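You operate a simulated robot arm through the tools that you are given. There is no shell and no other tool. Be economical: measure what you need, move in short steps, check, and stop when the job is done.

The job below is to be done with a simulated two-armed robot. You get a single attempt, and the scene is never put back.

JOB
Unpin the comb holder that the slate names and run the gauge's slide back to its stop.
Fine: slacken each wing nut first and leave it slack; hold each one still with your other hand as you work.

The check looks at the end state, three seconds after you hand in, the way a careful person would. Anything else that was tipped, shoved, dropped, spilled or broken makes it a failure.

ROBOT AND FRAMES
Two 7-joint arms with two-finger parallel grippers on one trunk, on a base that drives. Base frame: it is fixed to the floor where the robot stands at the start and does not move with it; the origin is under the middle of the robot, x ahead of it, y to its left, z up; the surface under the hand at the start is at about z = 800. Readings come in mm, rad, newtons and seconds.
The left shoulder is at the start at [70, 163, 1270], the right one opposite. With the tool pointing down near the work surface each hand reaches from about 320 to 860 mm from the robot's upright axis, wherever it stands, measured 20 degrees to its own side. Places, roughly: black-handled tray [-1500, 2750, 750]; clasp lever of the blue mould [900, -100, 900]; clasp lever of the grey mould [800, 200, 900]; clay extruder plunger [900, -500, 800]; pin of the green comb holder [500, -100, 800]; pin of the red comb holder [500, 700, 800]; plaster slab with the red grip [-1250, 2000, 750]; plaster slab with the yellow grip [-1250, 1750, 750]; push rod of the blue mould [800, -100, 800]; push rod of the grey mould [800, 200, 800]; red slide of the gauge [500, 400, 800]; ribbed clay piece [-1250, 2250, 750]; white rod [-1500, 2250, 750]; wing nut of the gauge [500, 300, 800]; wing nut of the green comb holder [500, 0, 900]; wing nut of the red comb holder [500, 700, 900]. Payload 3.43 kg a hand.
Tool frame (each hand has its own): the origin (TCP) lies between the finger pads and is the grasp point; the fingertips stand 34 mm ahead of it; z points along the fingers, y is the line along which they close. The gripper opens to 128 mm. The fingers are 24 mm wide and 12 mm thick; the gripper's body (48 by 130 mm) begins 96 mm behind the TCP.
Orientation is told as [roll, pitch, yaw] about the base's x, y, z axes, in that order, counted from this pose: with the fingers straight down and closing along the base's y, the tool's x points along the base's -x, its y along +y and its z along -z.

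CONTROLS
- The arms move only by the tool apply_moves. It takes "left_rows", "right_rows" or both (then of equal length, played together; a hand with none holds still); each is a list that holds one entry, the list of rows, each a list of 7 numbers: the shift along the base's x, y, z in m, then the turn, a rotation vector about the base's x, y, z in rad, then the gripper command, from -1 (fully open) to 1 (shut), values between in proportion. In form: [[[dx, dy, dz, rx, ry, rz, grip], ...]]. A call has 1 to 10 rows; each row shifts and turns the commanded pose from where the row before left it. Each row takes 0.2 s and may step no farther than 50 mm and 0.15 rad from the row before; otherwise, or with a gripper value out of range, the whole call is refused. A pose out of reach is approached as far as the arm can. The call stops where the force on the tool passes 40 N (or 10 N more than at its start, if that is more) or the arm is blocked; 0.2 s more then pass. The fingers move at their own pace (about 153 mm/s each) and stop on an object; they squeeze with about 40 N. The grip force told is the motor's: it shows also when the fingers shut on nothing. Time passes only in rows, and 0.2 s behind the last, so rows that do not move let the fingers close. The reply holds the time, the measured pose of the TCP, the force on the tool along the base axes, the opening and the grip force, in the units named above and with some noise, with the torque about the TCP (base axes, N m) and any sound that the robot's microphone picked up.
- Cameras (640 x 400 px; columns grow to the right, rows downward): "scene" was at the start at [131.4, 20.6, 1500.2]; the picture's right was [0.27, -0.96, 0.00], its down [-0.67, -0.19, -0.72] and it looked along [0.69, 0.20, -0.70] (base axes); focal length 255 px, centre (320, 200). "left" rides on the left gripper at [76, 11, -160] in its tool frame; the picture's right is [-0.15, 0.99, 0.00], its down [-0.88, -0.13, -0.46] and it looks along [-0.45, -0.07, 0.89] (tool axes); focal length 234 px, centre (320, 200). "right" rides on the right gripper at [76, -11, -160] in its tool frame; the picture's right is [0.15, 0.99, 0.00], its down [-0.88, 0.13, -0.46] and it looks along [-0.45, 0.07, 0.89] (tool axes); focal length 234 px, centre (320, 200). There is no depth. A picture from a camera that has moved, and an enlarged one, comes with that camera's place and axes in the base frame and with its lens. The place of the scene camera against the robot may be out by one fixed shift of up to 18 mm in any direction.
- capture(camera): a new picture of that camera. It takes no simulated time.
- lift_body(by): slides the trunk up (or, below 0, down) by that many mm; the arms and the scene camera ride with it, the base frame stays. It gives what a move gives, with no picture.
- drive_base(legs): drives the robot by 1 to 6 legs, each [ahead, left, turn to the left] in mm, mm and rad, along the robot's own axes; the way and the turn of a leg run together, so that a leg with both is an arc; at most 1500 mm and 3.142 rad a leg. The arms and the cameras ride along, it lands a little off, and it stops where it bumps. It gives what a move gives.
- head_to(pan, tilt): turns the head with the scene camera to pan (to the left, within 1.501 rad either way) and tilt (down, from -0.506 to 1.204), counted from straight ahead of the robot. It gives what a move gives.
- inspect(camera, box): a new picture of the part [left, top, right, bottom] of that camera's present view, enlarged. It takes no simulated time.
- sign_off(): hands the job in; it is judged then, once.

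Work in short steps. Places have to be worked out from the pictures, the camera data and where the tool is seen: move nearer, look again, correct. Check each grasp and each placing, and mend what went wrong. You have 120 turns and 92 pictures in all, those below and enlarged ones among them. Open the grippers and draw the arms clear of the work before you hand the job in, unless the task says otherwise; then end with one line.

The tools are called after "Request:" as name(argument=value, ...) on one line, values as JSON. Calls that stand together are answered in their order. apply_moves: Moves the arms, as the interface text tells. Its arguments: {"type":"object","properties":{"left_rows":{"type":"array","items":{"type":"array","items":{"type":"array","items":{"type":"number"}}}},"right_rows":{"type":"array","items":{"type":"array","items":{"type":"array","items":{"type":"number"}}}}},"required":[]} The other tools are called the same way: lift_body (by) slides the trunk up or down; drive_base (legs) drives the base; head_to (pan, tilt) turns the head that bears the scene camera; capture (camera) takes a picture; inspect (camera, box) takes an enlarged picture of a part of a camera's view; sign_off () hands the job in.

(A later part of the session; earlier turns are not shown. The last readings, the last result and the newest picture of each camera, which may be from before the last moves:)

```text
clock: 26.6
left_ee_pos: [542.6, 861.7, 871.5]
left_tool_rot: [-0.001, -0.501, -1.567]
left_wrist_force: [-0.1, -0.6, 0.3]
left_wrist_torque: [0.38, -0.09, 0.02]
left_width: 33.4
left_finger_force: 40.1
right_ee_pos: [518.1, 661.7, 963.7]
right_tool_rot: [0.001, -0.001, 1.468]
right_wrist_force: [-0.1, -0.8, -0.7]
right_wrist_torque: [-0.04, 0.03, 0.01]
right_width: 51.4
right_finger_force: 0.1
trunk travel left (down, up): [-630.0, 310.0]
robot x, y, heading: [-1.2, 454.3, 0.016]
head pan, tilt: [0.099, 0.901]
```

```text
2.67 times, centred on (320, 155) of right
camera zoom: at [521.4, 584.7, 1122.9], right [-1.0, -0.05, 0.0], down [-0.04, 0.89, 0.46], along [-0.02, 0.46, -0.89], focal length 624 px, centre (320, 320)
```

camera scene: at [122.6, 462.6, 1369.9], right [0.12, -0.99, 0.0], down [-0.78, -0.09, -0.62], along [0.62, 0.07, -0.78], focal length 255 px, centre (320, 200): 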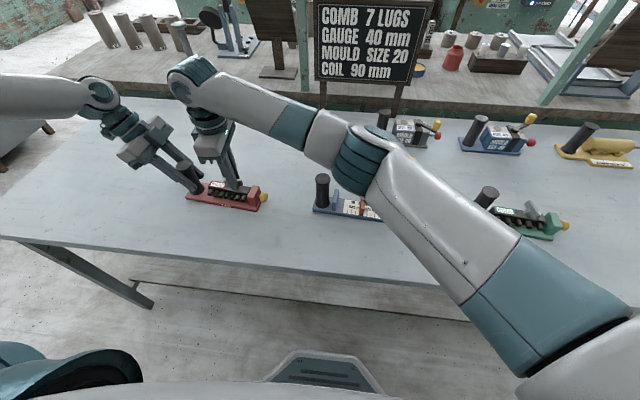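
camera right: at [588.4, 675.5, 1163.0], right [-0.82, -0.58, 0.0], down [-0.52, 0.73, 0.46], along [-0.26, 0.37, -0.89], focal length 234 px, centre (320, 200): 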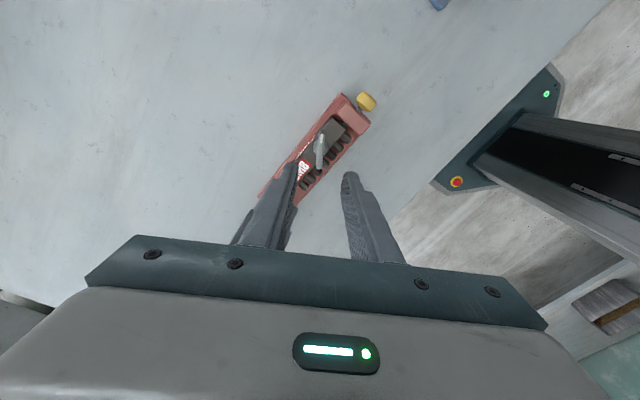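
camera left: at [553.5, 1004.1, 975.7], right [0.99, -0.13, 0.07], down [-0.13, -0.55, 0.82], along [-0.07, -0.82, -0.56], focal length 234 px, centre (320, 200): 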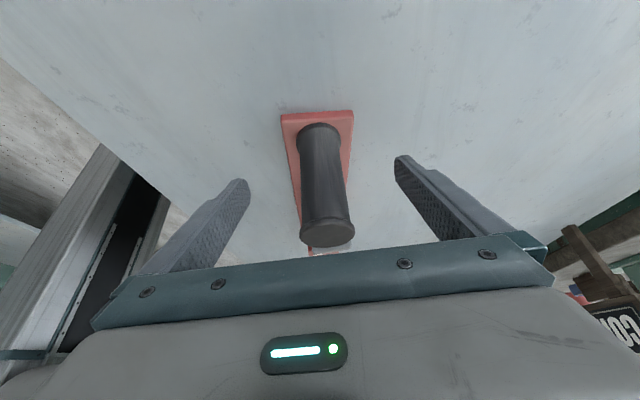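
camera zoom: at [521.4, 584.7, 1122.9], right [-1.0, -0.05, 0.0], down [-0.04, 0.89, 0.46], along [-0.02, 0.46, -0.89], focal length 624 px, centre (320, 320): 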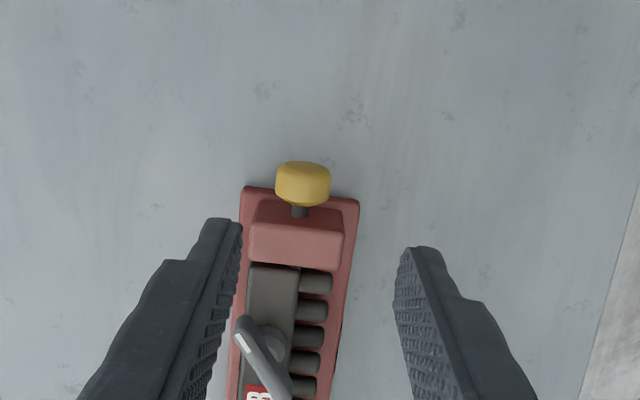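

Knob at ≈[525.5, 661, 837]. Shift +7 mm in x and descend to z≈892 for a final look.

Request:
apply_moves(right_rows=[[[0.0035, 0, -0.024, 0, 0, 0, 0.2], [0.0035, 0, -0.024, 0, 0, 0, 0.2], [0, 0, -0.024, 0, 0, 0, 0.2], [0, 0, 0, 0, 0, 0, 0.2]]])

Request:
inspect(camera="right", box=[200, 80, 440, 230])

Request:
inspect(camera="scene", box=[170, 130, 310, 230])

```text
clock: 27.6
left_ee_pos: [542.3, 861.9, 871.4]
left_tool_rot: [-0.004, -0.501, -1.568]
left_wrist_force: [0.0, 0.5, 0.2]
left_wrist_torque: [0.02, -0.05, -0.14]
left_width: 33.5
left_finger_force: 40.2
right_ee_pos: [524.5, 660.3, 890.0]
right_tool_rot: [0.0, -0.003, 1.471]
right_wrist_force: [-0.1, -0.3, -0.8]
right_wrist_torque: [0.04, 0.0, 0.02]
right_width: 51.3
right_finger_force: 0.1
trunk travel left (down, up): [-630.0, 310.0]
robot x, y, heading: [0.7, 457.7, 0.02]
head pan, tilt: [0.099, 0.901]
```

```text
2.67 times, centred on (320, 155) of right
camera zoom: at [527.9, 583.0, 1049.9], right [-1.0, -0.05, 0.0], down [-0.04, 0.89, 0.46], along [-0.02, 0.46, -0.89], focal length 624 px, centre (320, 320)
```

zoom: 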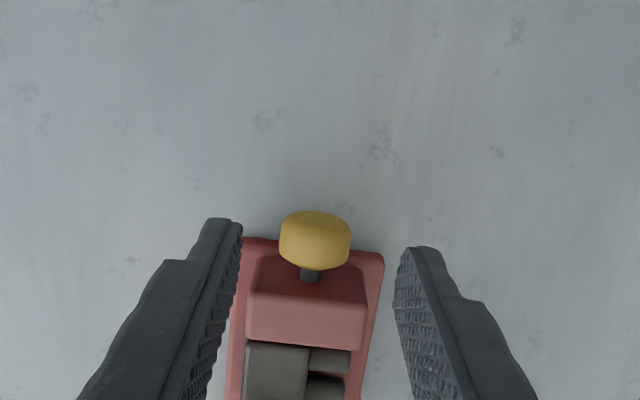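

```text
4.00 times, centred on (240, 180) of scene
camera zoom: at [123.3, 462.9, 1369.8], right [0.12, -0.99, 0.0], down [-0.78, -0.09, -0.62], along [0.62, 0.07, -0.78], focal length 1019 px, centre (640, 280)
```

zoom: 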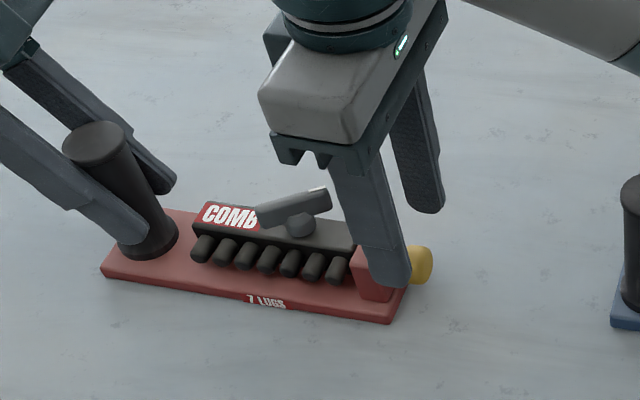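

Knob ≈[526, 659.5]; block face ≈y 673. I set y≈656.5 and descend to z≈852, then close.

Request:
apply_moves(right_rows=[[[0.0015, -0.0035, -0.013, 0, 0, 0, 0.2], [0, 0, -0.013, 0, 0, 0, 0.2], [0, 0, -0.012, 0, 0, 0, 0.2], [0, 0, 0, 0, 0, 0, 0.2], [0, 0, 0, 0, 0, 0, 0.6], [0, 0, 0, 0, 0, 0, 1], [0, 0, 0, 0, 0, 0, 1]]])

Request:
inspect(camera="right", box=[200, 80, 440, 230])

```text
clock: 29.2
left_ee_pos: [542.8, 861.2, 871.0]
left_tool_rot: [0.0, -0.503, -1.567]
left_wrist_force: [1.8, -0.2, 0.4]
left_wrist_torque: [-0.22, -0.08, -0.1]
left_width: 33.2
left_finger_force: 39.8
right_ee_pos: [527.5, 657.0, 852.6]
right_tool_rot: [0.0, -0.001, 1.474]
right_wrist_force: [-1.6, -0.4, 0.4]
right_wrist_torque: [0.2, 0.04, 0.46]
right_width: 24.6
right_finger_force: 39.7
trunk travel left (down, up): [-630.0, 310.0]
robot x, y, heading: [-6.1, 452.6, 0.018]
head pan, tilt: [0.099, 0.901]
```

```text
2.67 times, centred on (320, 155) of right
camera zoom: at [530.4, 579.1, 1012.9], right [-1.0, -0.05, 0.0], down [-0.04, 0.89, 0.46], along [-0.02, 0.46, -0.89], focal length 624 px, centre (320, 320)
```

zoom: 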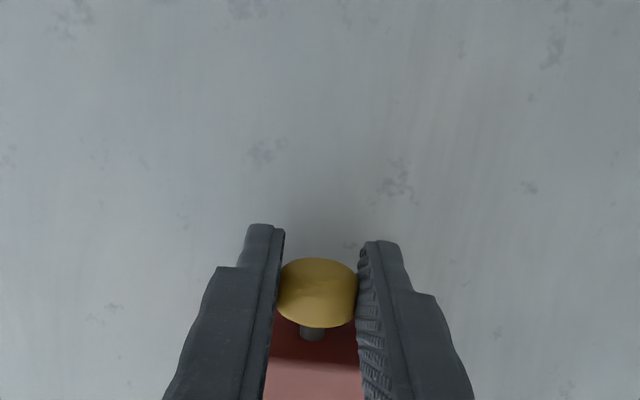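

Knob held (24.6 mm). Pull gently along the pin's axis 25 mm, watching force.

Request:
apply_moves(right_rows=[[[-0.0005, -0.005, 0, 0, 0, 0, 1], [-0.0005, -0.005, 0, 0, 0, 0, 1], [-0.0005, -0.005, 0, 0, 0, 0, 1], [-0.0005, -0.005, 0, 0, 0, 0, 1], [-0.0005, -0.005, 0, 0, 0, 0, 1]]])

Request:
capture(camera="right")

Request:
inspect(camera="scene", box=[170, 130, 310, 230])

```text
clock: 30.4
left_ee_pos: [543.2, 862.6, 870.0]
left_tool_rot: [-0.001, -0.501, -1.57]
left_wrist_force: [0.1, -10.7, -1.0]
left_wrist_torque: [1.04, -0.33, -0.36]
left_width: 33.0
left_finger_force: 40.5
right_ee_pos: [524.9, 634.3, 853.8]
right_tool_rot: [0.0, -0.004, 1.472]
right_wrist_force: [2.4, 9.4, 9.5]
right_wrist_torque: [-0.28, -0.09, 0.28]
right_width: 24.4
right_finger_force: 40.2
trunk travel left (down, up): [-630.0, 310.0]
robot x, y, heading: [-5.1, 454.9, 0.02]
head pan, tilt: [0.099, 0.901]
```

```text
52 pictures are left
camera right: at [527.4, 556.0, 1012.6], right [-1.0, -0.05, 0.0], down [-0.04, 0.89, 0.46], along [-0.02, 0.46, -0.89], focal length 234 px, centre (320, 200)
```

right: 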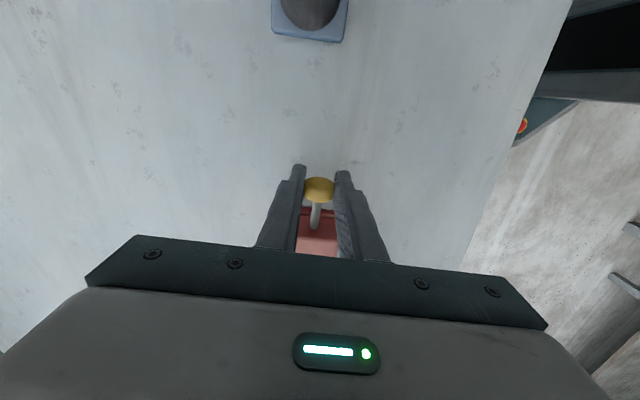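

```text
4.00 times, centred on (240, 180) of scene
camera zoom: at [123.0, 462.7, 1369.9], right [0.12, -0.99, 0.0], down [-0.78, -0.09, -0.62], along [0.62, 0.07, -0.78], focal length 1019 px, centre (640, 280)
```

zoom: 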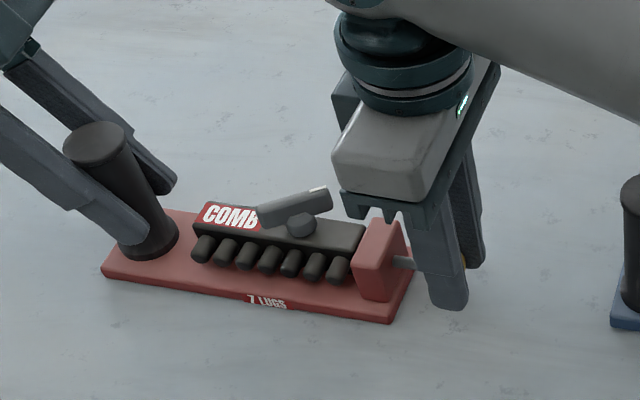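

Pin is moving (≈23 mm out, ~9 N). I pull on in small steps to feel for its stop.

Request:
apply_moves(right_rows=[[[-0.0003, -0.003, 0, 0, 0, 0, 1], [-0.0003, -0.003, 0, 0, 0, 0, 1], [-0.0003, -0.003, 0, 0, 0, 0, 1], [-0.0003, -0.003, 0, 0, 0, 0, 1]]])

Request:
inspect(camera="right", box=[250, 150, 410, 250])

Request:
inspect(camera="scene", box=[200, 160, 300, 222])

```text
clock: 31.4
left_ee_pos: [542.8, 861.2, 870.4]
left_tool_rot: [-0.004, -0.5, -1.566]
left_wrist_force: [-4.3, -31.2, -1.5]
left_wrist_torque: [-0.32, 0.01, -0.3]
left_width: 33.3
left_finger_force: 39.8
right_ee_pos: [522.0, 622.6, 851.4]
right_tool_rot: [0.0, -0.005, 1.471]
right_wrist_force: [3.4, 30.5, 5.7]
right_wrist_torque: [0.67, -0.07, 0.02]
right_width: 24.6
right_finger_force: 39.3
trunk travel left (down, up): [-630.0, 310.0]
robot x, y, heading: [-4.9, 457.6, 0.017]
head pan, tilt: [0.099, 0.901]
```

```text
4.00 times, centred on (330, 200) of right
camera zoom: at [525.3, 544.3, 1011.6], right [-1.0, -0.05, 0.0], down [-0.04, 0.89, 0.46], along [-0.02, 0.46, -0.89], focal length 937 px, centre (280, 200)
```

zoom: 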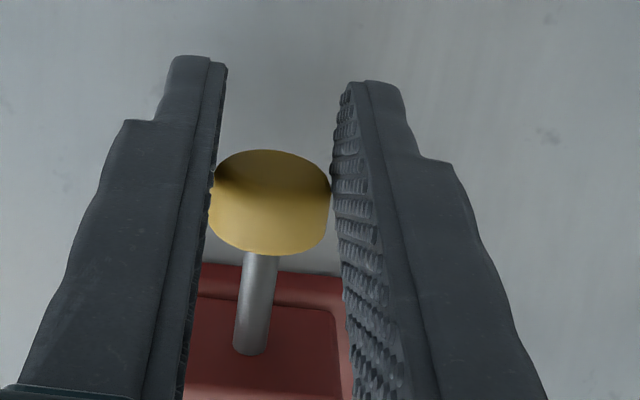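

```text
6.40 times, centred on (250, 191) of scene
camera zoom: at [123.3, 462.7, 1369.8], right [0.12, -0.99, 0.0], down [-0.78, -0.09, -0.62], along [0.62, 0.07, -0.78], focal length 1630 px, centre (768, 258)
```

zoom: 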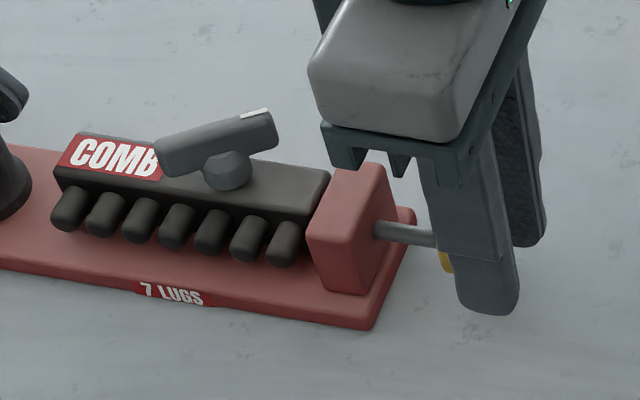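

Force jumped to 30 N at ≈35 mm: the pin is at its end of travel. Ease off slightly, open, rise clear and check it stays out.

Request:
apply_moves(right_rows=[[[0, 0.0015, 0, 0, 0, 0, 1], [0, 0, 0, 0, 0, 0, 0.6], [0, 0, 0, 0, 0, 0, 0.2], [0, 0, 0, 0, 0, 0, 0.2], [0, 0, 0.03, 0, 0, 0, 0.2], [0, 0, 0.04, 0, 0, 0, 0.2], [0, 0, 0.04, 0, 0, 0, 0.2], [0, -0.03, 0.02, 0, 0, 0, 0.2]]])

Request:
inspect(camera="right", box=[200, 80, 440, 230])

Request:
inspect(camera="scene", box=[180, 160, 300, 235])

```text
clock: 33.2
left_ee_pos: [542.6, 860.7, 870.3]
left_tool_rot: [-0.001, -0.499, -1.568]
left_wrist_force: [-1.1, -1.1, -0.2]
left_wrist_torque: [0.41, -0.11, -0.03]
left_width: 33.4
left_finger_force: 40.3
right_ee_pos: [521.4, 587.9, 985.3]
right_tool_rot: [-0.001, -0.001, 1.471]
right_wrist_force: [-0.2, 0.7, 0.5]
right_wrist_torque: [0.05, -0.01, -0.01]
right_width: 51.2
right_finger_force: 0.1
trunk travel left (down, up): [-630.0, 310.0]
robot x, y, heading: [-5.8, 455.2, 0.017]
head pan, tilt: [0.099, 0.901]
```

```text
2.67 times, centred on (320, 155) of right
camera zoom: at [523.2, 510.3, 1145.7], right [-1.0, -0.05, 0.0], down [-0.04, 0.89, 0.46], along [-0.02, 0.46, -0.89], focal length 624 px, centre (320, 320)
```

zoom: 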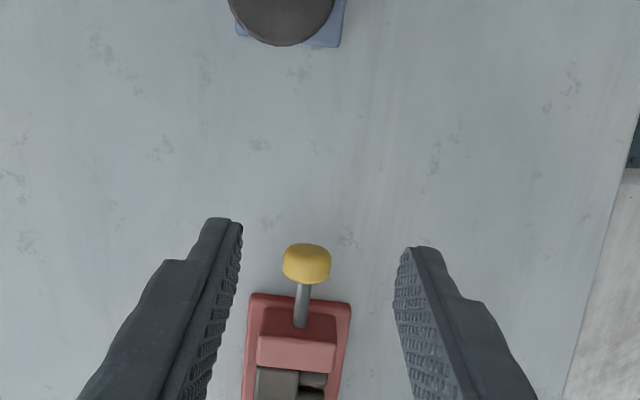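

```text
5.33 times, centred on (240, 198) of scene
camera zoom: at [123.4, 460.5, 1369.7], right [0.12, -0.99, 0.0], down [-0.78, -0.09, -0.62], along [0.62, 0.07, -0.78], focal length 1358 px, centre (747, 213)
```

zoom: 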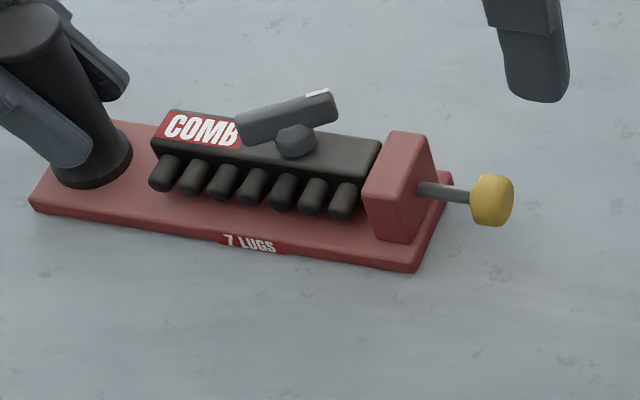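

The pin stays out and the nut is slack. Release the handle with the left hand and withdraw both hands upward.

Request:
apply_moves(left_rows=[[[0, 0, 0, 0, 0, 0, 0.3], [0, 0, 0, 0, 0, 0, -0.5], [0, 0, 0, 0, 0, 0, -1], [0, 0.02, 0.035, 0, 0, 0, -1], [0, 0.02, 0.035, 0, 0, 0, -1], [0, 0.02, 0.035, 0, 0, 0, -1], [0, 0.01, 0.035, 0, 0, 0, -1], [0, 0, 0, 0, 0, 0, -1]]])

Request:
capture(camera="scene")

```text
clock: 35.0
left_ee_pos: [540.7, 935.3, 1012.4]
left_tool_rot: [-0.003, -0.502, -1.566]
left_wrist_force: [-0.4, -0.7, -0.2]
left_wrist_torque: [0.03, -0.01, 0.0]
left_width: 128.2
left_finger_force: 0.1
right_ee_pos: [519.6, 588.7, 986.1]
right_tool_rot: [0.0, -0.001, 1.472]
right_wrist_force: [-0.3, 0.0, 0.5]
right_wrist_torque: [-0.03, 0.01, 0.0]
right_width: 51.2
right_finger_force: 0.1
trunk travel left (down, up): [-630.0, 310.0]
robot x, y, heading: [-5.0, 452.0, 0.021]
head pan, tilt: [0.099, 0.901]
```

```text
46 pictures are left
camera scene: at [123.6, 463.1, 1369.8], right [0.12, -0.99, 0.0], down [-0.78, -0.09, -0.62], along [0.62, 0.07, -0.78], focal length 255 px, centre (320, 200)
```

scene: 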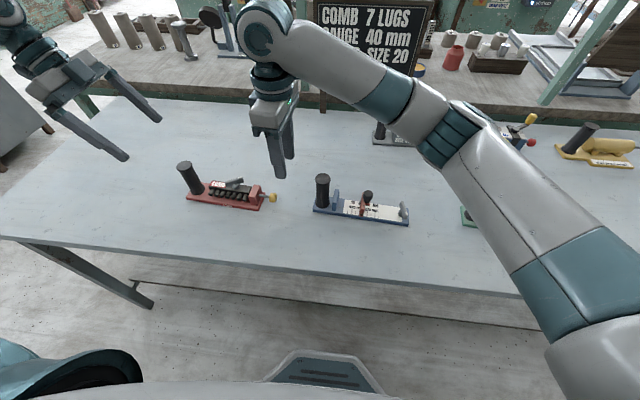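

Red holder is done. Now drive right ~330 mm so the same arm geometry works at the gauge (handle ≈y 505, nut ≈y 305).

Request:
drive_base(legs=[[0, -325, -0.02]])

Request:
capture(camera="right")

Request:
capture(camera="left")

Request:
capture(camera="scene")

```text
clock: 37.1
left_ee_pos: [553.4, 605.2, 1011.8]
left_tool_rot: [-0.001, -0.501, -1.584]
left_wrist_force: [-0.5, -0.7, -0.1]
left_wrist_torque: [0.05, 0.0, -0.01]
left_width: 128.0
left_finger_force: 0.0
right_ee_pos: [525.3, 260.0, 985.0]
right_tool_rot: [-0.001, -0.002, 1.454]
right_wrist_force: [-0.2, 0.8, -0.1]
right_wrist_torque: [-0.02, 0.01, 0.04]
right_width: 51.2
right_finger_force: 0.0
trunk travel left (down, up): [-630.0, 310.0]
robot x, y, heading: [0.2, 133.7, 0.003]
head pan, tilt: [0.099, 0.901]
```

```text
45 pictures are left
camera right: at [527.1, 182.6, 1145.4], right [-1.0, -0.03, 0.0], down [-0.03, 0.89, 0.46], along [-0.01, 0.46, -0.89], focal length 234 px, centre (320, 200)
```

right: 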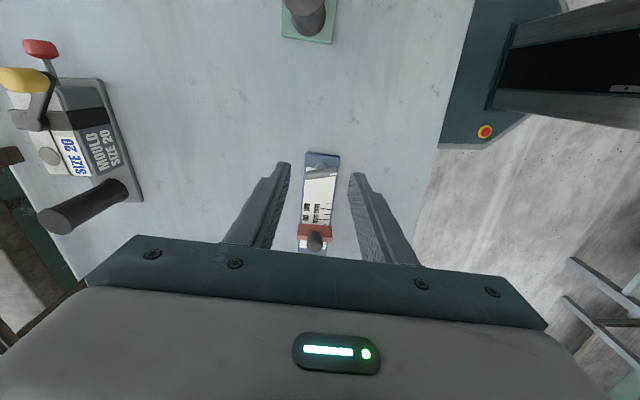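

```text
44 pictures are left
camera left: at [566.4, 746.6, 1116.9], right [0.99, -0.14, 0.07], down [-0.14, -0.55, 0.82], along [-0.08, -0.82, -0.56], focal length 234 px, centre (320, 200)
```

left: 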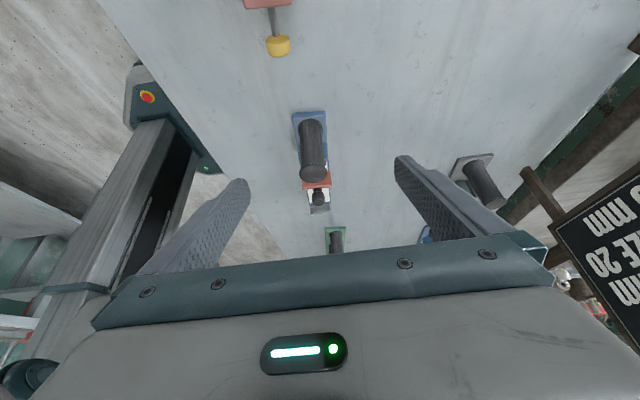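

```text
43 pictures are left
camera scene: at [126.6, 139.9, 1369.8], right [0.1, -0.99, 0.0], down [-0.78, -0.08, -0.62], along [0.62, 0.06, -0.78], focal length 255 px, centre (320, 200)
```

scene: 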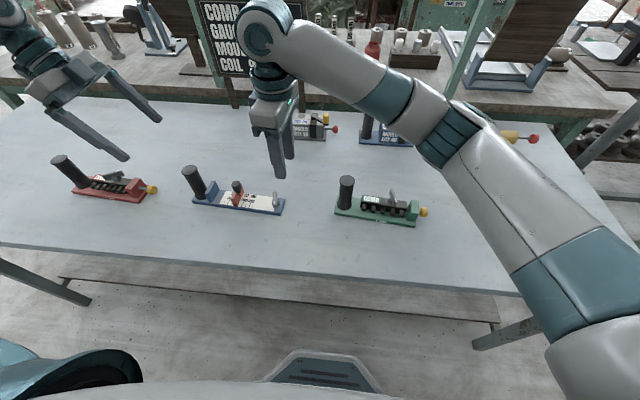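

Enlarge the gauge in both wrist views to locate nut, slide and handle.

Request:
inspect(camera="right", box=[240, 140, 400, 260])

Request:
inspect(camera="left", box=[260, 95, 380, 220])

Request:
inspect(camera="scene", box=[170, 155, 300, 225])

```text
3.33 times, centred on (320, 200) of right
camera zoom: at [527.1, 182.6, 1145.4], right [-1.0, -0.03, 0.0], down [-0.03, 0.89, 0.46], along [-0.01, 0.46, -0.89], focal length 781 px, centre (320, 200)
```

zoom: 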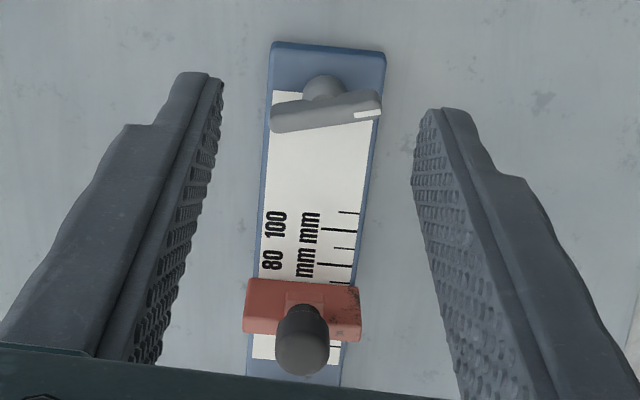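

```text
3.20 times, centred on (320, 158) of left
camera zoom: at [566.4, 746.6, 1116.9], right [0.99, -0.14, 0.07], down [-0.14, -0.55, 0.82], along [-0.08, -0.82, -0.56], focal length 749 px, centre (320, 336)
```

zoom: 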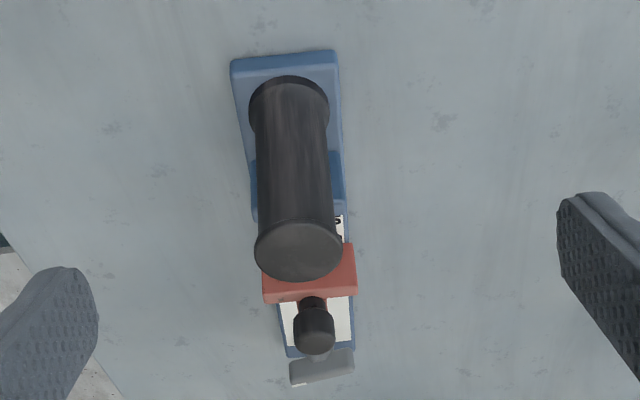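

```text
4.92 times, centred on (235, 190) of scene
camera zoom: at [126.6, 139.9, 1369.8], right [0.1, -0.99, 0.0], down [-0.78, -0.08, -0.62], along [0.62, 0.06, -0.78], focal length 1254 px, centre (738, 249)
```

zoom: 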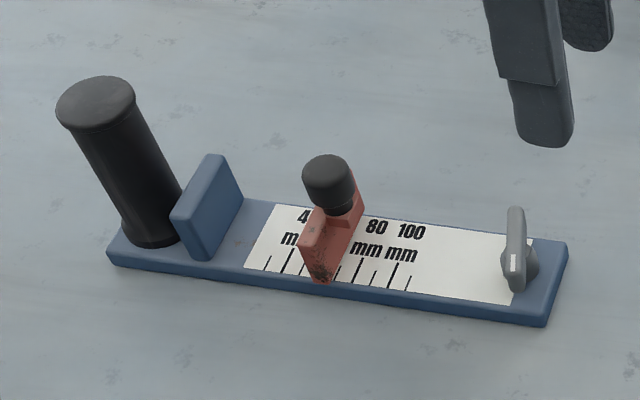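

Gauge: nut wing ≈[520.5, 300, 835] (wing yaw ≈0.18), handle ≈[537, 508]. Bring left to the handle (grasping high, clear of the stop block) and right above the nut.

Request:
apply_moves(left_rows=[[[-0.008, -0.011, 0, 0, 0, 0, -1], [-0.008, -0.011, 0, 0, 0, 0, -1], [0, -0.014, -0.025, 0, 0, 0, -1], [0, -0.014, -0.025, 0, 0, 0, -1], [0, 0, 0, 0, 0, 0, -1], [0, 0, 0, 0, 0, 0, -1], [0, 0, 0, 0, 0, 0, -1], [0, 0, 0, 0, 0, 0, -1], [0, 0, 0, 0, 0, 0, -1], [0, 0, 0, 0, 0, 0, -1]]], right_rows=[[[-0.0005, 0.004, -0.002, 0, 0, -0.128, 0.3], [-0.0005, 0.004, -0.002, 0, 0, -0.128, 0.3], [-0.0005, 0.004, -0.002, 0, 0, -0.128, 0.3], [-0.0005, 0.004, -0.002, 0, 0, -0.128, 0.3], [-0.0005, 0.004, -0.002, 0, 0, -0.128, 0.3], [-0.0005, 0.004, -0.002, 0, 0, -0.128, 0.3], [-0.0005, 0.004, -0.002, 0, 0, -0.128, 0.3], [-0.0005, 0.004, -0.002, 0, 0, -0.128, 0.3], [-0.0005, 0.004, -0.002, 0, 0, -0.128, 0.3], [-0.0005, 0.004, -0.002, 0, 0, -0.128, 0.3]]])

Request:
capture(camera="left")

Request:
capture(camera="right")

```text
clock: 39.3
left_ee_pos: [536.0, 555.6, 960.6]
left_tool_rot: [-0.001, -0.501, -1.586]
left_wrist_force: [-0.9, 0.4, 0.2]
left_wrist_torque: [-0.02, 0.04, -0.02]
left_width: 128.0
left_finger_force: 0.1
right_ee_pos: [520.9, 299.4, 964.8]
right_tool_rot: [0.001, 0.0, 0.173]
right_wrist_force: [0.5, 0.4, -0.2]
right_wrist_torque: [0.01, 0.0, -0.01]
right_width: 44.7
right_finger_force: 0.0
trunk travel left (down, up): [-630.0, 310.0]
robot x, y, heading: [-3.6, 136.0, 0.002]
head pan, tilt: [0.099, 0.901]
```

```text
39 pictures are left
camera left: at [549.5, 697.8, 1065.9], right [0.99, -0.14, 0.07], down [-0.14, -0.55, 0.82], along [-0.08, -0.82, -0.56], focal length 234 px, centre (320, 200)
```

left: 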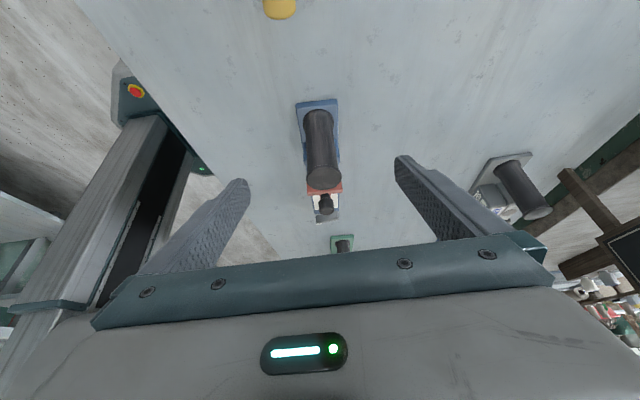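

```text
38 pictures are left
camera right: at [447.1, 274.4, 1125.4], right [-0.31, 0.95, 0.0], down [0.84, 0.28, 0.46], along [0.43, 0.14, -0.89], focal length 234 px, centre (320, 200)
```

right: 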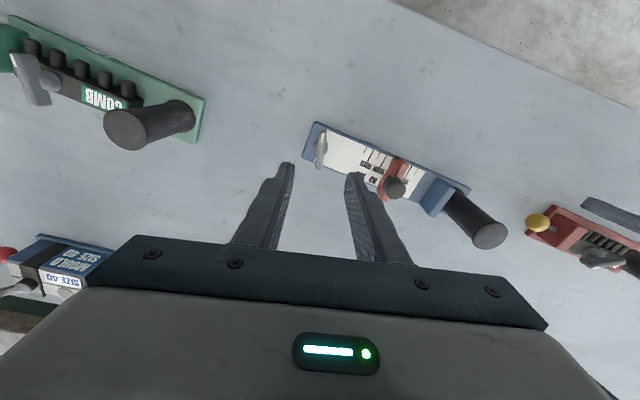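

Handle confirmed at ≈[536, 510]. Advance the left hand and close on it.

Request:
apply_moves(left_rows=[[[0.0005, -0.0135, -0.024, 0, 0, 0, -1], [0, -0.0135, -0.024, 0, 0, 0, -1], [0, -0.0135, -0.024, 0, 0, 0, -1], [0, 0, 0, 0, 0, 0, 0.25], [0, 0, 0, 0, 0, 0, 0.25], [0, 0, 0, 0, 0, 0, 1], [0, 0, 0, 0, 0, 0, 1], [0, 0, 0, 0, 0, 0, 1]]])

Request:
inspect(camera="scene", box=[120, 120, 320, 245])

Request:
inspect(camera="right", box=[240, 100, 540, 280])

```text
clock: 41.1
left_ee_pos: [535.3, 514.3, 889.7]
left_tool_rot: [-0.003, -0.502, -1.586]
left_wrist_force: [-0.9, 0.3, 1.5]
left_wrist_torque: [-0.18, -0.04, -0.25]
left_width: 33.2
left_finger_force: 40.3
right_ee_pos: [521.3, 298.7, 965.0]
right_tool_rot: [0.001, 0.001, 0.174]
right_wrist_force: [-0.5, -0.3, 0.1]
right_wrist_torque: [-0.03, -0.05, 0.01]
right_width: 45.0
right_finger_force: 0.0
trunk travel left (down, up): [-630.0, 310.0]
robot x, y, heading: [2.0, 135.7, 0.004]
head pan, tilt: [0.099, 0.901]
```

```text
3.20 times, centred on (220, 182) of scene
camera zoom: at [126.2, 140.0, 1369.9], right [0.1, -0.99, 0.0], down [-0.78, -0.08, -0.62], along [0.62, 0.06, -0.78], focal length 815 px, centre (640, 256)
```

zoom: 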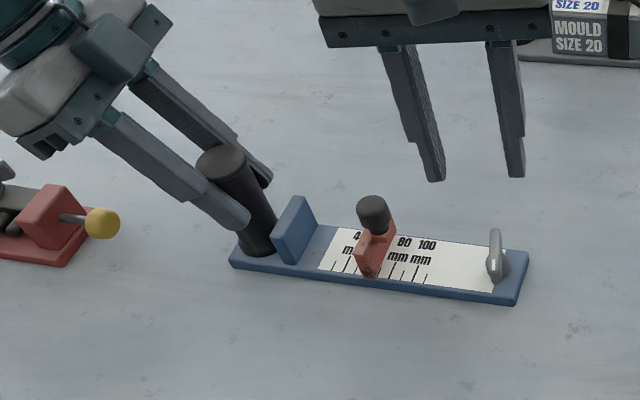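

```text
2.13 times, centred on (390, 190) of right
camera zoom: at [447.0, 274.1, 1125.6], right [-0.32, 0.95, 0.0], down [0.84, 0.28, 0.46], along [0.43, 0.14, -0.89], focal length 500 px, centre (171, 221)
```

zoom: 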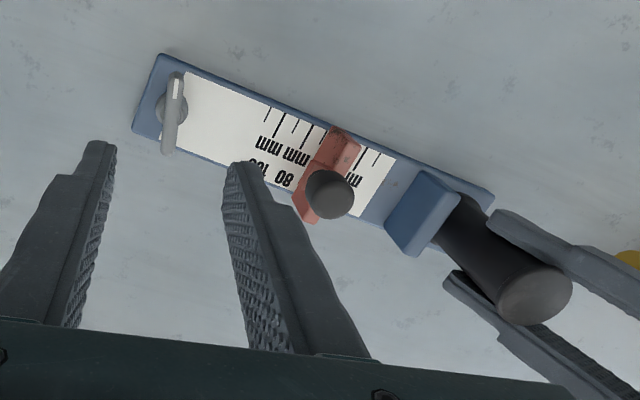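

Handle held. Nut ≈[519.7, 300.8, 835]; descend right to z≈885 and check.

Request:
apply_moves(right_rows=[[[-0.0015, 0.002, -0.02, 0, 0, 0.005, 0.3], [0, 0, -0.02, 0, 0, 0, 0.3], [0, 0, -0.02, 0, 0, 0, 0.3], [0, 0, -0.02, 0, 0, 0, 0.3], [0, 0, 0, 0, 0, 0, 0.3]]])

Request:
inspect(camera="right", box=[200, 80, 440, 230])

```text
clock: 42.3
left_ee_pos: [535.6, 514.4, 890.7]
left_tool_rot: [-0.001, -0.502, -1.585]
left_wrist_force: [-1.8, -0.3, 2.0]
left_wrist_torque: [-0.1, -0.04, -0.17]
left_width: 32.9
left_finger_force: 39.5
right_ee_pos: [519.5, 302.3, 887.5]
right_tool_rot: [-0.001, 0.0, 0.18]
right_wrist_force: [0.9, -0.4, -0.3]
right_wrist_torque: [0.03, 0.04, 0.01]
right_width: 45.0
right_finger_force: 0.0
trunk travel left (down, up): [-630.0, 310.0]
robot x, y, heading: [0.2, 135.4, 0.006]
head pan, tilt: [0.099, 0.901]
```

```text
2.67 times, centred on (320, 155) of right
camera zoom: at [445.5, 276.9, 1047.2], right [-0.32, 0.95, 0.0], down [0.84, 0.29, 0.46], along [0.43, 0.15, -0.89], focal length 624 px, centre (320, 320)
```

zoom: 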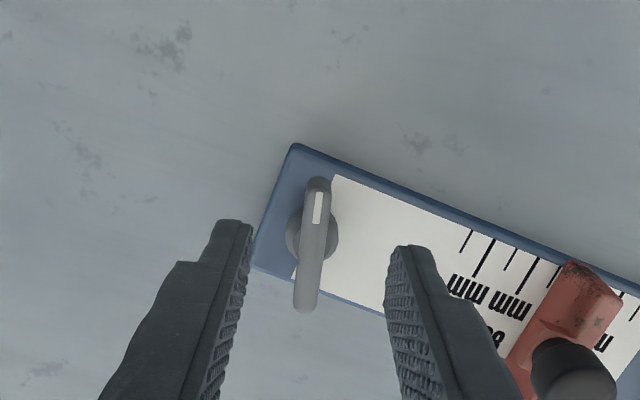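

Correct by (+2, −2.5) mm, descend to z≈858 and close on the wing.

Request:
apply_moves(right_rows=[[[0.002, -0.0025, -0.01, 0, 0, 0, 0.3], [0, 0, -0.01, 0, 0, 0, 0.3], [0, 0, -0.009, 0, 0, 0, 0.3], [0, 0, 0, 0, 0, 0, 0.3], [0, 0, 0, 0, 0, 0, 0.6], [0, 0, 0, 0, 0, 0, 1], [0, 0, 0, 0, 0, 0, 1]]])

Request:
inspect(camera="right", box=[200, 80, 440, 230])

```text
clock: 43.9
left_ee_pos: [535.8, 514.1, 889.7]
left_tool_rot: [-0.002, -0.502, -1.587]
left_wrist_force: [-1.1, -7.2, 0.1]
left_wrist_torque: [-0.07, 0.06, -0.36]
left_width: 33.1
left_finger_force: 40.0
right_ee_pos: [520.9, 300.0, 855.2]
right_tool_rot: [0.002, 0.0, 0.181]
right_wrist_force: [-0.6, 7.1, 1.5]
right_wrist_torque: [0.12, -0.08, 0.57]
right_width: 8.3
right_finger_force: 40.2
trunk travel left (down, up): [-630.0, 310.0]
robot x, y, heading: [-2.1, 137.2, 0.0]
head pan, tilt: [0.099, 0.901]
```

```text
2.67 times, centred on (320, 155) of right
camera zoom: at [447.1, 273.8, 1016.4], right [-0.32, 0.95, 0.0], down [0.84, 0.29, 0.46], along [0.43, 0.15, -0.89], focal length 624 px, centre (320, 320)
```

zoom: 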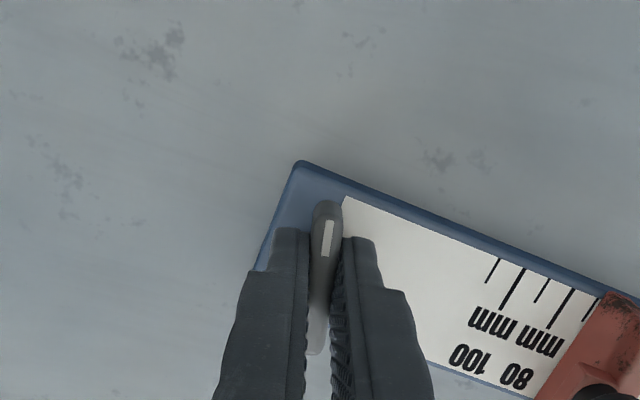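

Gripped. Turn counter-clockwise 0.9 rad.

Request:
apply_moves(right_rows=[[[0.0005, 0.001, 0, 0, 0, 0.1, 1], [0.0005, 0, 0, 0, 0, 0.1, 1], [0.0005, 0, 0, 0, 0, 0.1, 1], [0, 0, 0, 0, 0, 0.1, 1], [0, 0, 0, 0, 0, 0.1, 1], [0, 0, 0, 0, 0, 0.1, 1], [0, 0, 0, 0, 0, 0.1, 1], [0, 0, 0, 0, 0, 0.1, 1], [0, 0, 0, 0, 0, 0.1, 1]]])

```text
clock: 45.9
left_ee_pos: [536.0, 514.1, 889.7]
left_tool_rot: [-0.001, -0.499, -1.587]
left_wrist_force: [-1.9, 15.4, 9.0]
left_wrist_torque: [-0.39, 0.04, -0.56]
left_width: 33.1
left_finger_force: 40.0
right_ee_pos: [521.9, 300.0, 856.9]
right_tool_rot: [-0.003, 0.001, 1.083]
right_wrist_force: [1.7, -15.6, -1.8]
right_wrist_torque: [-0.03, -0.15, -0.02]
right_width: 8.4
right_finger_force: 39.9
trunk travel left (down, up): [-630.0, 310.0]
robot x, y, heading: [-0.3, 133.8, -0.001]
head pan, tilt: [0.099, 0.901]
```

Turning well; relieve the −y load and continue to feel the slack stop.

Request:
apply_moves(right_rows=[[[0, -0.001, 0, 0, 0, 0.1, 1], [0, -0.001, 0, 0, 0, 0.1, 1], [0, 0, 0, 0, 0, 0.1, 1], [0, 0, 0, 0, 0, 0.1, 1], [0, 0, 0, 0, 0, 0.1, 1], [0, 0, 0, 0, 0, 0.1, 1], [0, 0, 0, 0, 0, 0.1, 1], [0, 0, 0, 0, 0, 0.1, 1]]])

Request:
inspect(camera="right", box=[200, 80, 440, 230])

```text
clock: 47.7
left_ee_pos: [535.5, 514.4, 890.7]
left_tool_rot: [-0.002, -0.503, -1.587]
left_wrist_force: [-3.6, 11.5, 6.2]
left_wrist_torque: [0.18, -0.13, -0.65]
left_width: 33.0
left_finger_force: 39.7
right_ee_pos: [522.9, 297.5, 856.3]
right_tool_rot: [0.0, 0.001, 1.88]
right_wrist_force: [2.6, -9.5, 0.0]
right_wrist_torque: [0.16, 0.04, -0.08]
right_width: 8.1
right_finger_force: 39.8
trunk travel left (down, up): [-630.0, 310.0]
robot x, y, heading: [-2.4, 137.5, 0.001]
head pan, tilt: [0.099, 0.901]
```

```text
2.67 times, centred on (320, 155) of right
camera zoom: at [555.2, 229.2, 1016.6], right [-0.9, -0.44, 0.0], down [-0.39, 0.8, 0.46], along [-0.2, 0.41, -0.89], focal length 624 px, centre (320, 320)
```

zoom: 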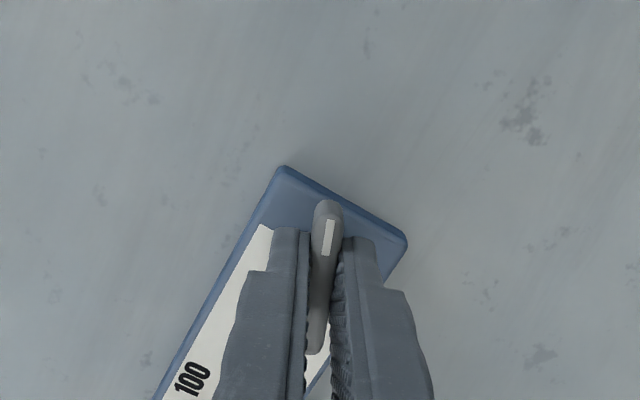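

Turned 1.7 rad without a stop; a further 0.4 rad to feel it, as on the red holder.

Request:
apply_moves(right_rows=[[[0, -0.001, 0, 0, 0, 0.1, 1], [0, 0, 0, 0, 0, 0.1, 1], [0, 0, 0, 0, 0, 0.1, 1], [0, 0, 0, 0, 0, 0.1, 1]]])

```text
clock: 48.7
left_ee_pos: [535.2, 512.8, 889.3]
left_tool_rot: [-0.004, -0.502, -1.584]
left_wrist_force: [-4.4, -2.1, 1.6]
left_wrist_torque: [0.38, -0.31, 0.09]
left_width: 33.1
left_finger_force: 40.2
right_ee_pos: [522.5, 297.9, 855.9]
right_tool_rot: [-0.002, -0.003, 2.28]
right_wrist_force: [5.7, 2.6, 1.5]
right_wrist_torque: [-0.1, 0.34, -1.08]
right_width: 11.6
right_finger_force: 39.9
trunk travel left (down, up): [-630.0, 310.0]
robot x, y, heading: [-0.7, 132.7, -0.003]
head pan, tilt: [0.099, 0.901]
```

Slack stop reached (torque −1.1, jaws opened to 11.6). Back off, open, rise, and move above the slide's knob (≈[528, 400, 860]).

Request:
apply_moves(right_rows=[[[0, 0, 0, 0, 0, -0.12, 1], [0, 0, 0, 0, 0, -0.1, 0.6], [0, 0, 0, 0, 0, 0, 0.3], [0, 0, 0, 0, 0, 0, 0.2], [0, 0, 0.04, 0, 0, 0, 0.2], [0, 0, 0.04, 0, 0, 0, 0.2], [0.002, 0.025, 0.01, 0, 0, -0.14, 0.2], [0.002, 0.025, 0, 0, 0, -0.14, 0.2], [0.001, 0.025, 0, 0, 0, -0.14, 0.2], [0.001, 0.02, 0, 0, 0, -0.12, 0.2]]])

Request:
capture(camera="right")

Request:
inspect(camera="scene", box=[150, 140, 310, 240])

```text
clock: 50.9
left_ee_pos: [535.8, 514.3, 889.5]
left_tool_rot: [-0.002, -0.5, -1.586]
left_wrist_force: [-0.7, 0.8, 1.6]
left_wrist_torque: [0.48, -0.11, 0.0]
left_width: 33.0
left_finger_force: 39.8
right_ee_pos: [527.6, 393.9, 945.9]
right_tool_rot: [0.0, -0.002, 1.519]
right_wrist_force: [-0.4, -0.3, -0.1]
right_wrist_torque: [0.0, -0.03, 0.0]
right_width: 51.2
right_finger_force: 0.0
trunk travel left (down, up): [-630.0, 310.0]
robot x, y, heading: [-0.2, 134.1, 0.004]
head pan, tilt: [0.099, 0.901]
```

```text
32 pictures are left
camera right: at [534.5, 316.4, 1107.0], right [-1.0, -0.09, 0.0], down [-0.08, 0.89, 0.46], along [-0.04, 0.45, -0.89], focal length 234 px, centre (320, 200)
```

right: 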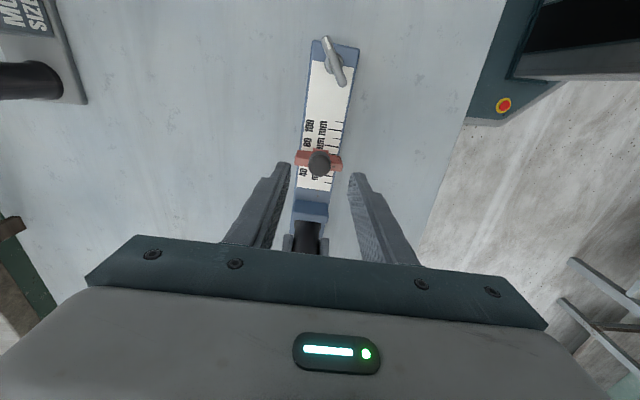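

```text
4.00 times, centred on (230, 190) of scene
camera zoom: at [126.2, 140.4, 1369.9], right [0.1, -0.99, 0.0], down [-0.78, -0.08, -0.62], along [0.62, 0.06, -0.78], focal length 1019 px, centre (680, 240)
```

zoom: 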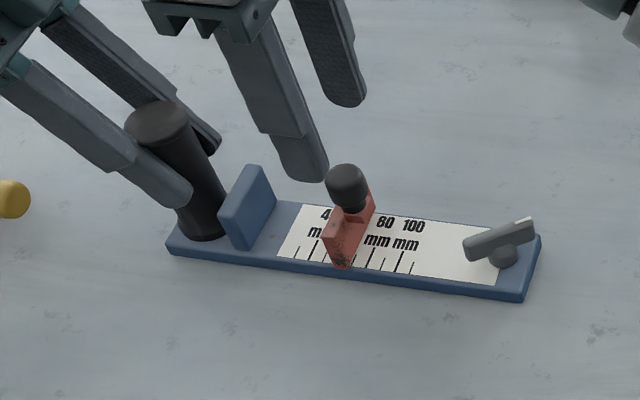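

Knob ≈[526.5, 395, 860 top]. Descend to z≈880 and look before closing.

Request:
apply_moves(right_rows=[[[-0.001, 0.001, -0.02, 0, 0, 0, 0.2], [0, 0, -0.02, 0, 0, 0, 0.2], [0, 0, -0.02, 0, 0, 0, 0.2], [0, 0, -0.006, 0, 0, 0, 0.2], [0, 0, 0, 0, 0, 0, 0.2]]])

Request:
inspect(camera="right", box=[200, 100, 440, 250])

Request:
inspect(camera="scene", box=[180, 150, 300, 225])

```text
clock: 52.2
left_ee_pos: [535.0, 514.2, 888.2]
left_tool_rot: [-0.001, -0.499, -1.587]
left_wrist_force: [0.3, 2.3, 7.1]
left_wrist_torque: [0.19, 0.13, -0.21]
left_width: 32.8
left_finger_force: 39.5
right_ee_pos: [527.5, 393.5, 884.7]
right_tool_rot: [-0.005, -0.003, 1.524]
right_wrist_force: [1.1, -1.3, 8.6]
right_wrist_torque: [0.03, 0.19, -0.02]
right_width: 50.7
right_finger_force: 0.0
trunk travel left (down, up): [-630.0, 310.0]
robot x, y, heading: [-2.4, 132.9, 0.004]
head pan, tilt: [0.099, 0.901]
stopped in row 5 (right hand): the force on the tool passed its limit at 42 N (the readings are from after the stop); the commanded pose is now the measured one
```

```text
2.67 times, centred on (320, 175) of right
camera zoom: at [533.2, 315.9, 1043.7], right [-1.0, -0.1, -0.01], down [-0.09, 0.88, 0.46], along [-0.04, 0.46, -0.89], focal length 624 px, centre (320, 267)
```

zoom: 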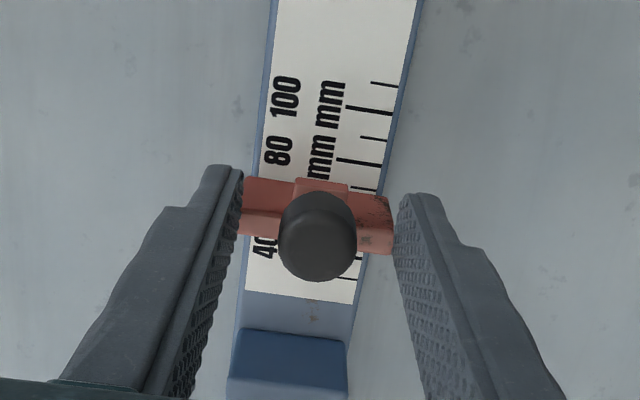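

```text
5.33 times, centred on (240, 188) of scene
camera zoom: at [125.0, 139.3, 1370.0], right [0.1, -0.99, 0.0], down [-0.78, -0.08, -0.62], along [0.62, 0.06, -0.78], focal length 1358 px, centre (747, 267)
```

zoom: 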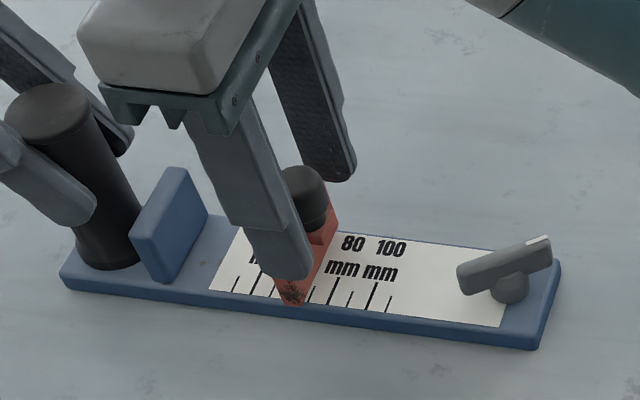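

A fingertip touched the slide plate's top (z≈850). Rise 4 mm and close on the knob above the plate.

Request:
apply_moves(right_rows=[[[0, 0.001, 0.004, 0, 0, 0, 0.2], [0, 0, 0, 0, 0, 0, 0.5], [0, 0, 0, 0, 0, 0, 1], [0, 0, 0, 0, 0, 0, 1]]])

Request:
inspect(camera="right", box=[200, 100, 440, 250])

Request:
inspect(camera="scene", box=[180, 150, 300, 225])

```text
clock: 53.2
left_ee_pos: [534.8, 513.9, 890.4]
left_tool_rot: [0.0, -0.501, -1.584]
left_wrist_force: [-6.0, 1.2, 17.5]
left_wrist_torque: [-0.31, -0.13, -0.44]
left_width: 33.2
left_finger_force: 40.2
right_ee_pos: [527.3, 394.5, 887.9]
right_tool_rot: [-0.004, -0.006, 1.521]
right_wrist_force: [3.4, 0.5, -1.0]
right_wrist_torque: [0.23, 0.1, 0.01]
right_width: 23.2
right_finger_force: 40.0
trunk travel left (down, up): [-630.0, 310.0]
robot x, y, heading: [-0.3, 133.5, -0.003]
head pan, tilt: [0.099, 0.901]
```

```text
2.67 times, centred on (320, 175) of right
camera zoom: at [533.7, 316.9, 1046.7], right [-1.0, -0.1, 0.0], down [-0.09, 0.88, 0.46], along [-0.04, 0.46, -0.89], focal length 624 px, centre (320, 267)
```

zoom: 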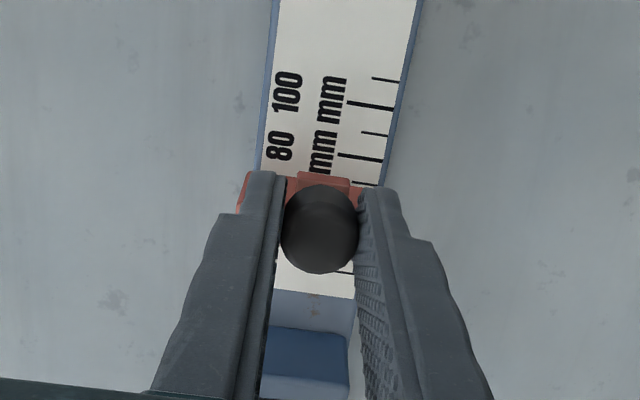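

```text
5.33 times, centred on (240, 188) of scene
camera zoom: at [125.0, 139.4, 1370.0], right [0.1, -0.99, 0.0], down [-0.78, -0.08, -0.62], along [0.62, 0.06, -0.78], focal length 1358 px, centre (747, 267)
```

zoom: 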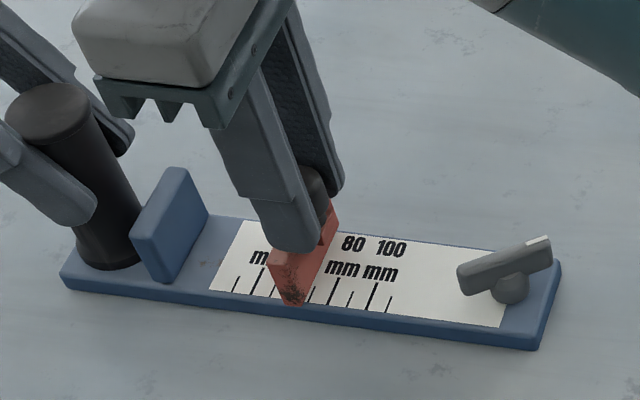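

Knob gripped (23 mm). Slide it along the gauge toward the stop block by 30 mm.

Request:
apply_moves(right_rows=[[[0.0003, 0.005, 0, 0, 0, 0, 1], [0.0003, 0.005, 0, 0, 0, 0, 1], [0.0003, 0.005, 0, 0, 0, 0, 1], [0.0003, 0.005, 0, 0, 0, 0, 1], [0.0003, 0.005, 0, 0, 0, 0, 1], [0.0003, 0.005, 0, 0, 0, 0, 1]]])

Request:
inspect(camera="scene", box=[180, 150, 300, 225])

```text
clock: 54.6
left_ee_pos: [535.5, 514.3, 888.8]
left_tool_rot: [-0.001, -0.499, -1.586]
left_wrist_force: [-7.2, 2.7, 27.7]
left_wrist_torque: [0.41, 0.0, -0.46]
left_width: 32.9
left_finger_force: 40.5
right_ee_pos: [529.5, 422.6, 886.6]
right_tool_rot: [-0.004, -0.006, 1.521]
right_wrist_force: [6.4, -1.4, -12.2]
right_wrist_torque: [-1.09, 0.09, 0.11]
right_width: 23.4
right_finger_force: 40.3
trunk travel left (down, up): [-630.0, 310.0]
robot x, y, heading: [-0.2, 134.1, -0.003]
head pan, tilt: [0.099, 0.901]
```

```text
5.33 times, centred on (240, 188) of scene
camera zoom: at [125.1, 139.4, 1370.0], right [0.1, -0.99, 0.0], down [-0.78, -0.08, -0.62], along [0.62, 0.06, -0.78], focal length 1358 px, centre (747, 267)
```

zoom: 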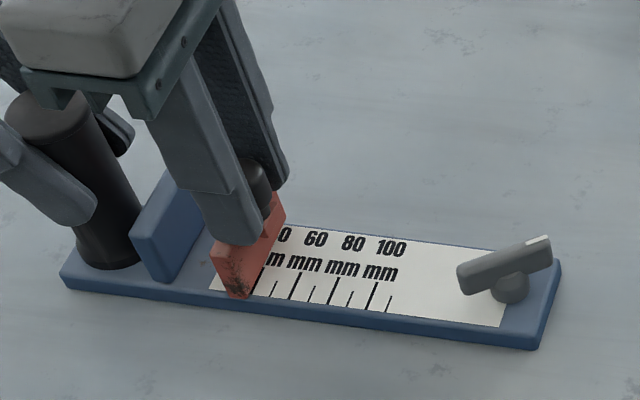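

It slides. Slight vertical preload; lower the right 1 mm and continue toward the block.

Request:
apply_moves(right_rows=[[[0.0003, 0.004, -0.0007, 0, 0, 0, 1], [0.0003, 0.004, -0.0003, 0, 0, 0, 1], [0.0003, 0.004, 0, 0, 0, 0, 1], [0.0003, 0.004, 0, 0, 0, 0, 1]]], left_rows=[[[0, 0, 0.0007, 0, 0, 0, 1], [0, 0, 0, 0, 0, 0, 1], [0, 0, 0, 0, 0, 0, 1], [0, 0, 0, 0, 0, 0, 1]]])

Request:
inspect(camera="scene", box=[180, 150, 300, 225])

```text
clock: 55.6
left_ee_pos: [535.8, 514.4, 889.5]
left_tool_rot: [-0.003, -0.499, -1.583]
left_wrist_force: [4.6, 4.5, 9.7]
left_wrist_torque: [-0.3, -0.26, 0.25]
left_width: 33.2
left_finger_force: 39.8
right_ee_pos: [529.3, 424.4, 886.6]
right_tool_rot: [-0.002, -0.005, 1.522]
right_wrist_force: [-6.4, -8.4, 0.2]
right_wrist_torque: [-0.14, 0.31, 0.09]
right_width: 23.0
right_finger_force: 39.7
right hand out of reach, approached as far as the arm can: row 1, 2, 3, 4
trunk travel left (down, up): [-630.0, 310.0]
robot x, y, heading: [-2.2, 135.4, 0.001]
head pan, tilt: [0.099, 0.901]
```

```text
5.33 times, centred on (240, 188) of scene
camera zoom: at [125.4, 138.8, 1370.0], right [0.1, -0.99, 0.0], down [-0.78, -0.08, -0.62], along [0.62, 0.06, -0.78], focal length 1358 px, centre (747, 267)
```

zoom: 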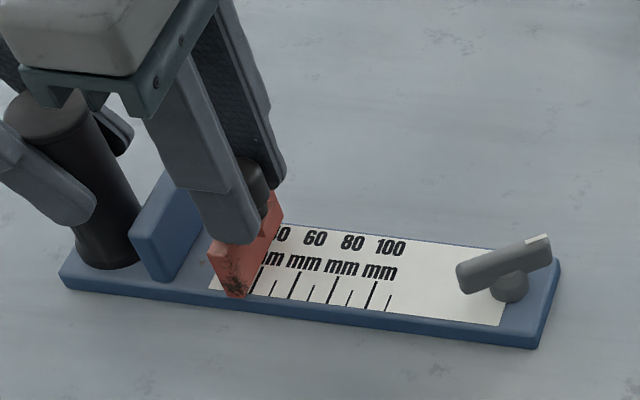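

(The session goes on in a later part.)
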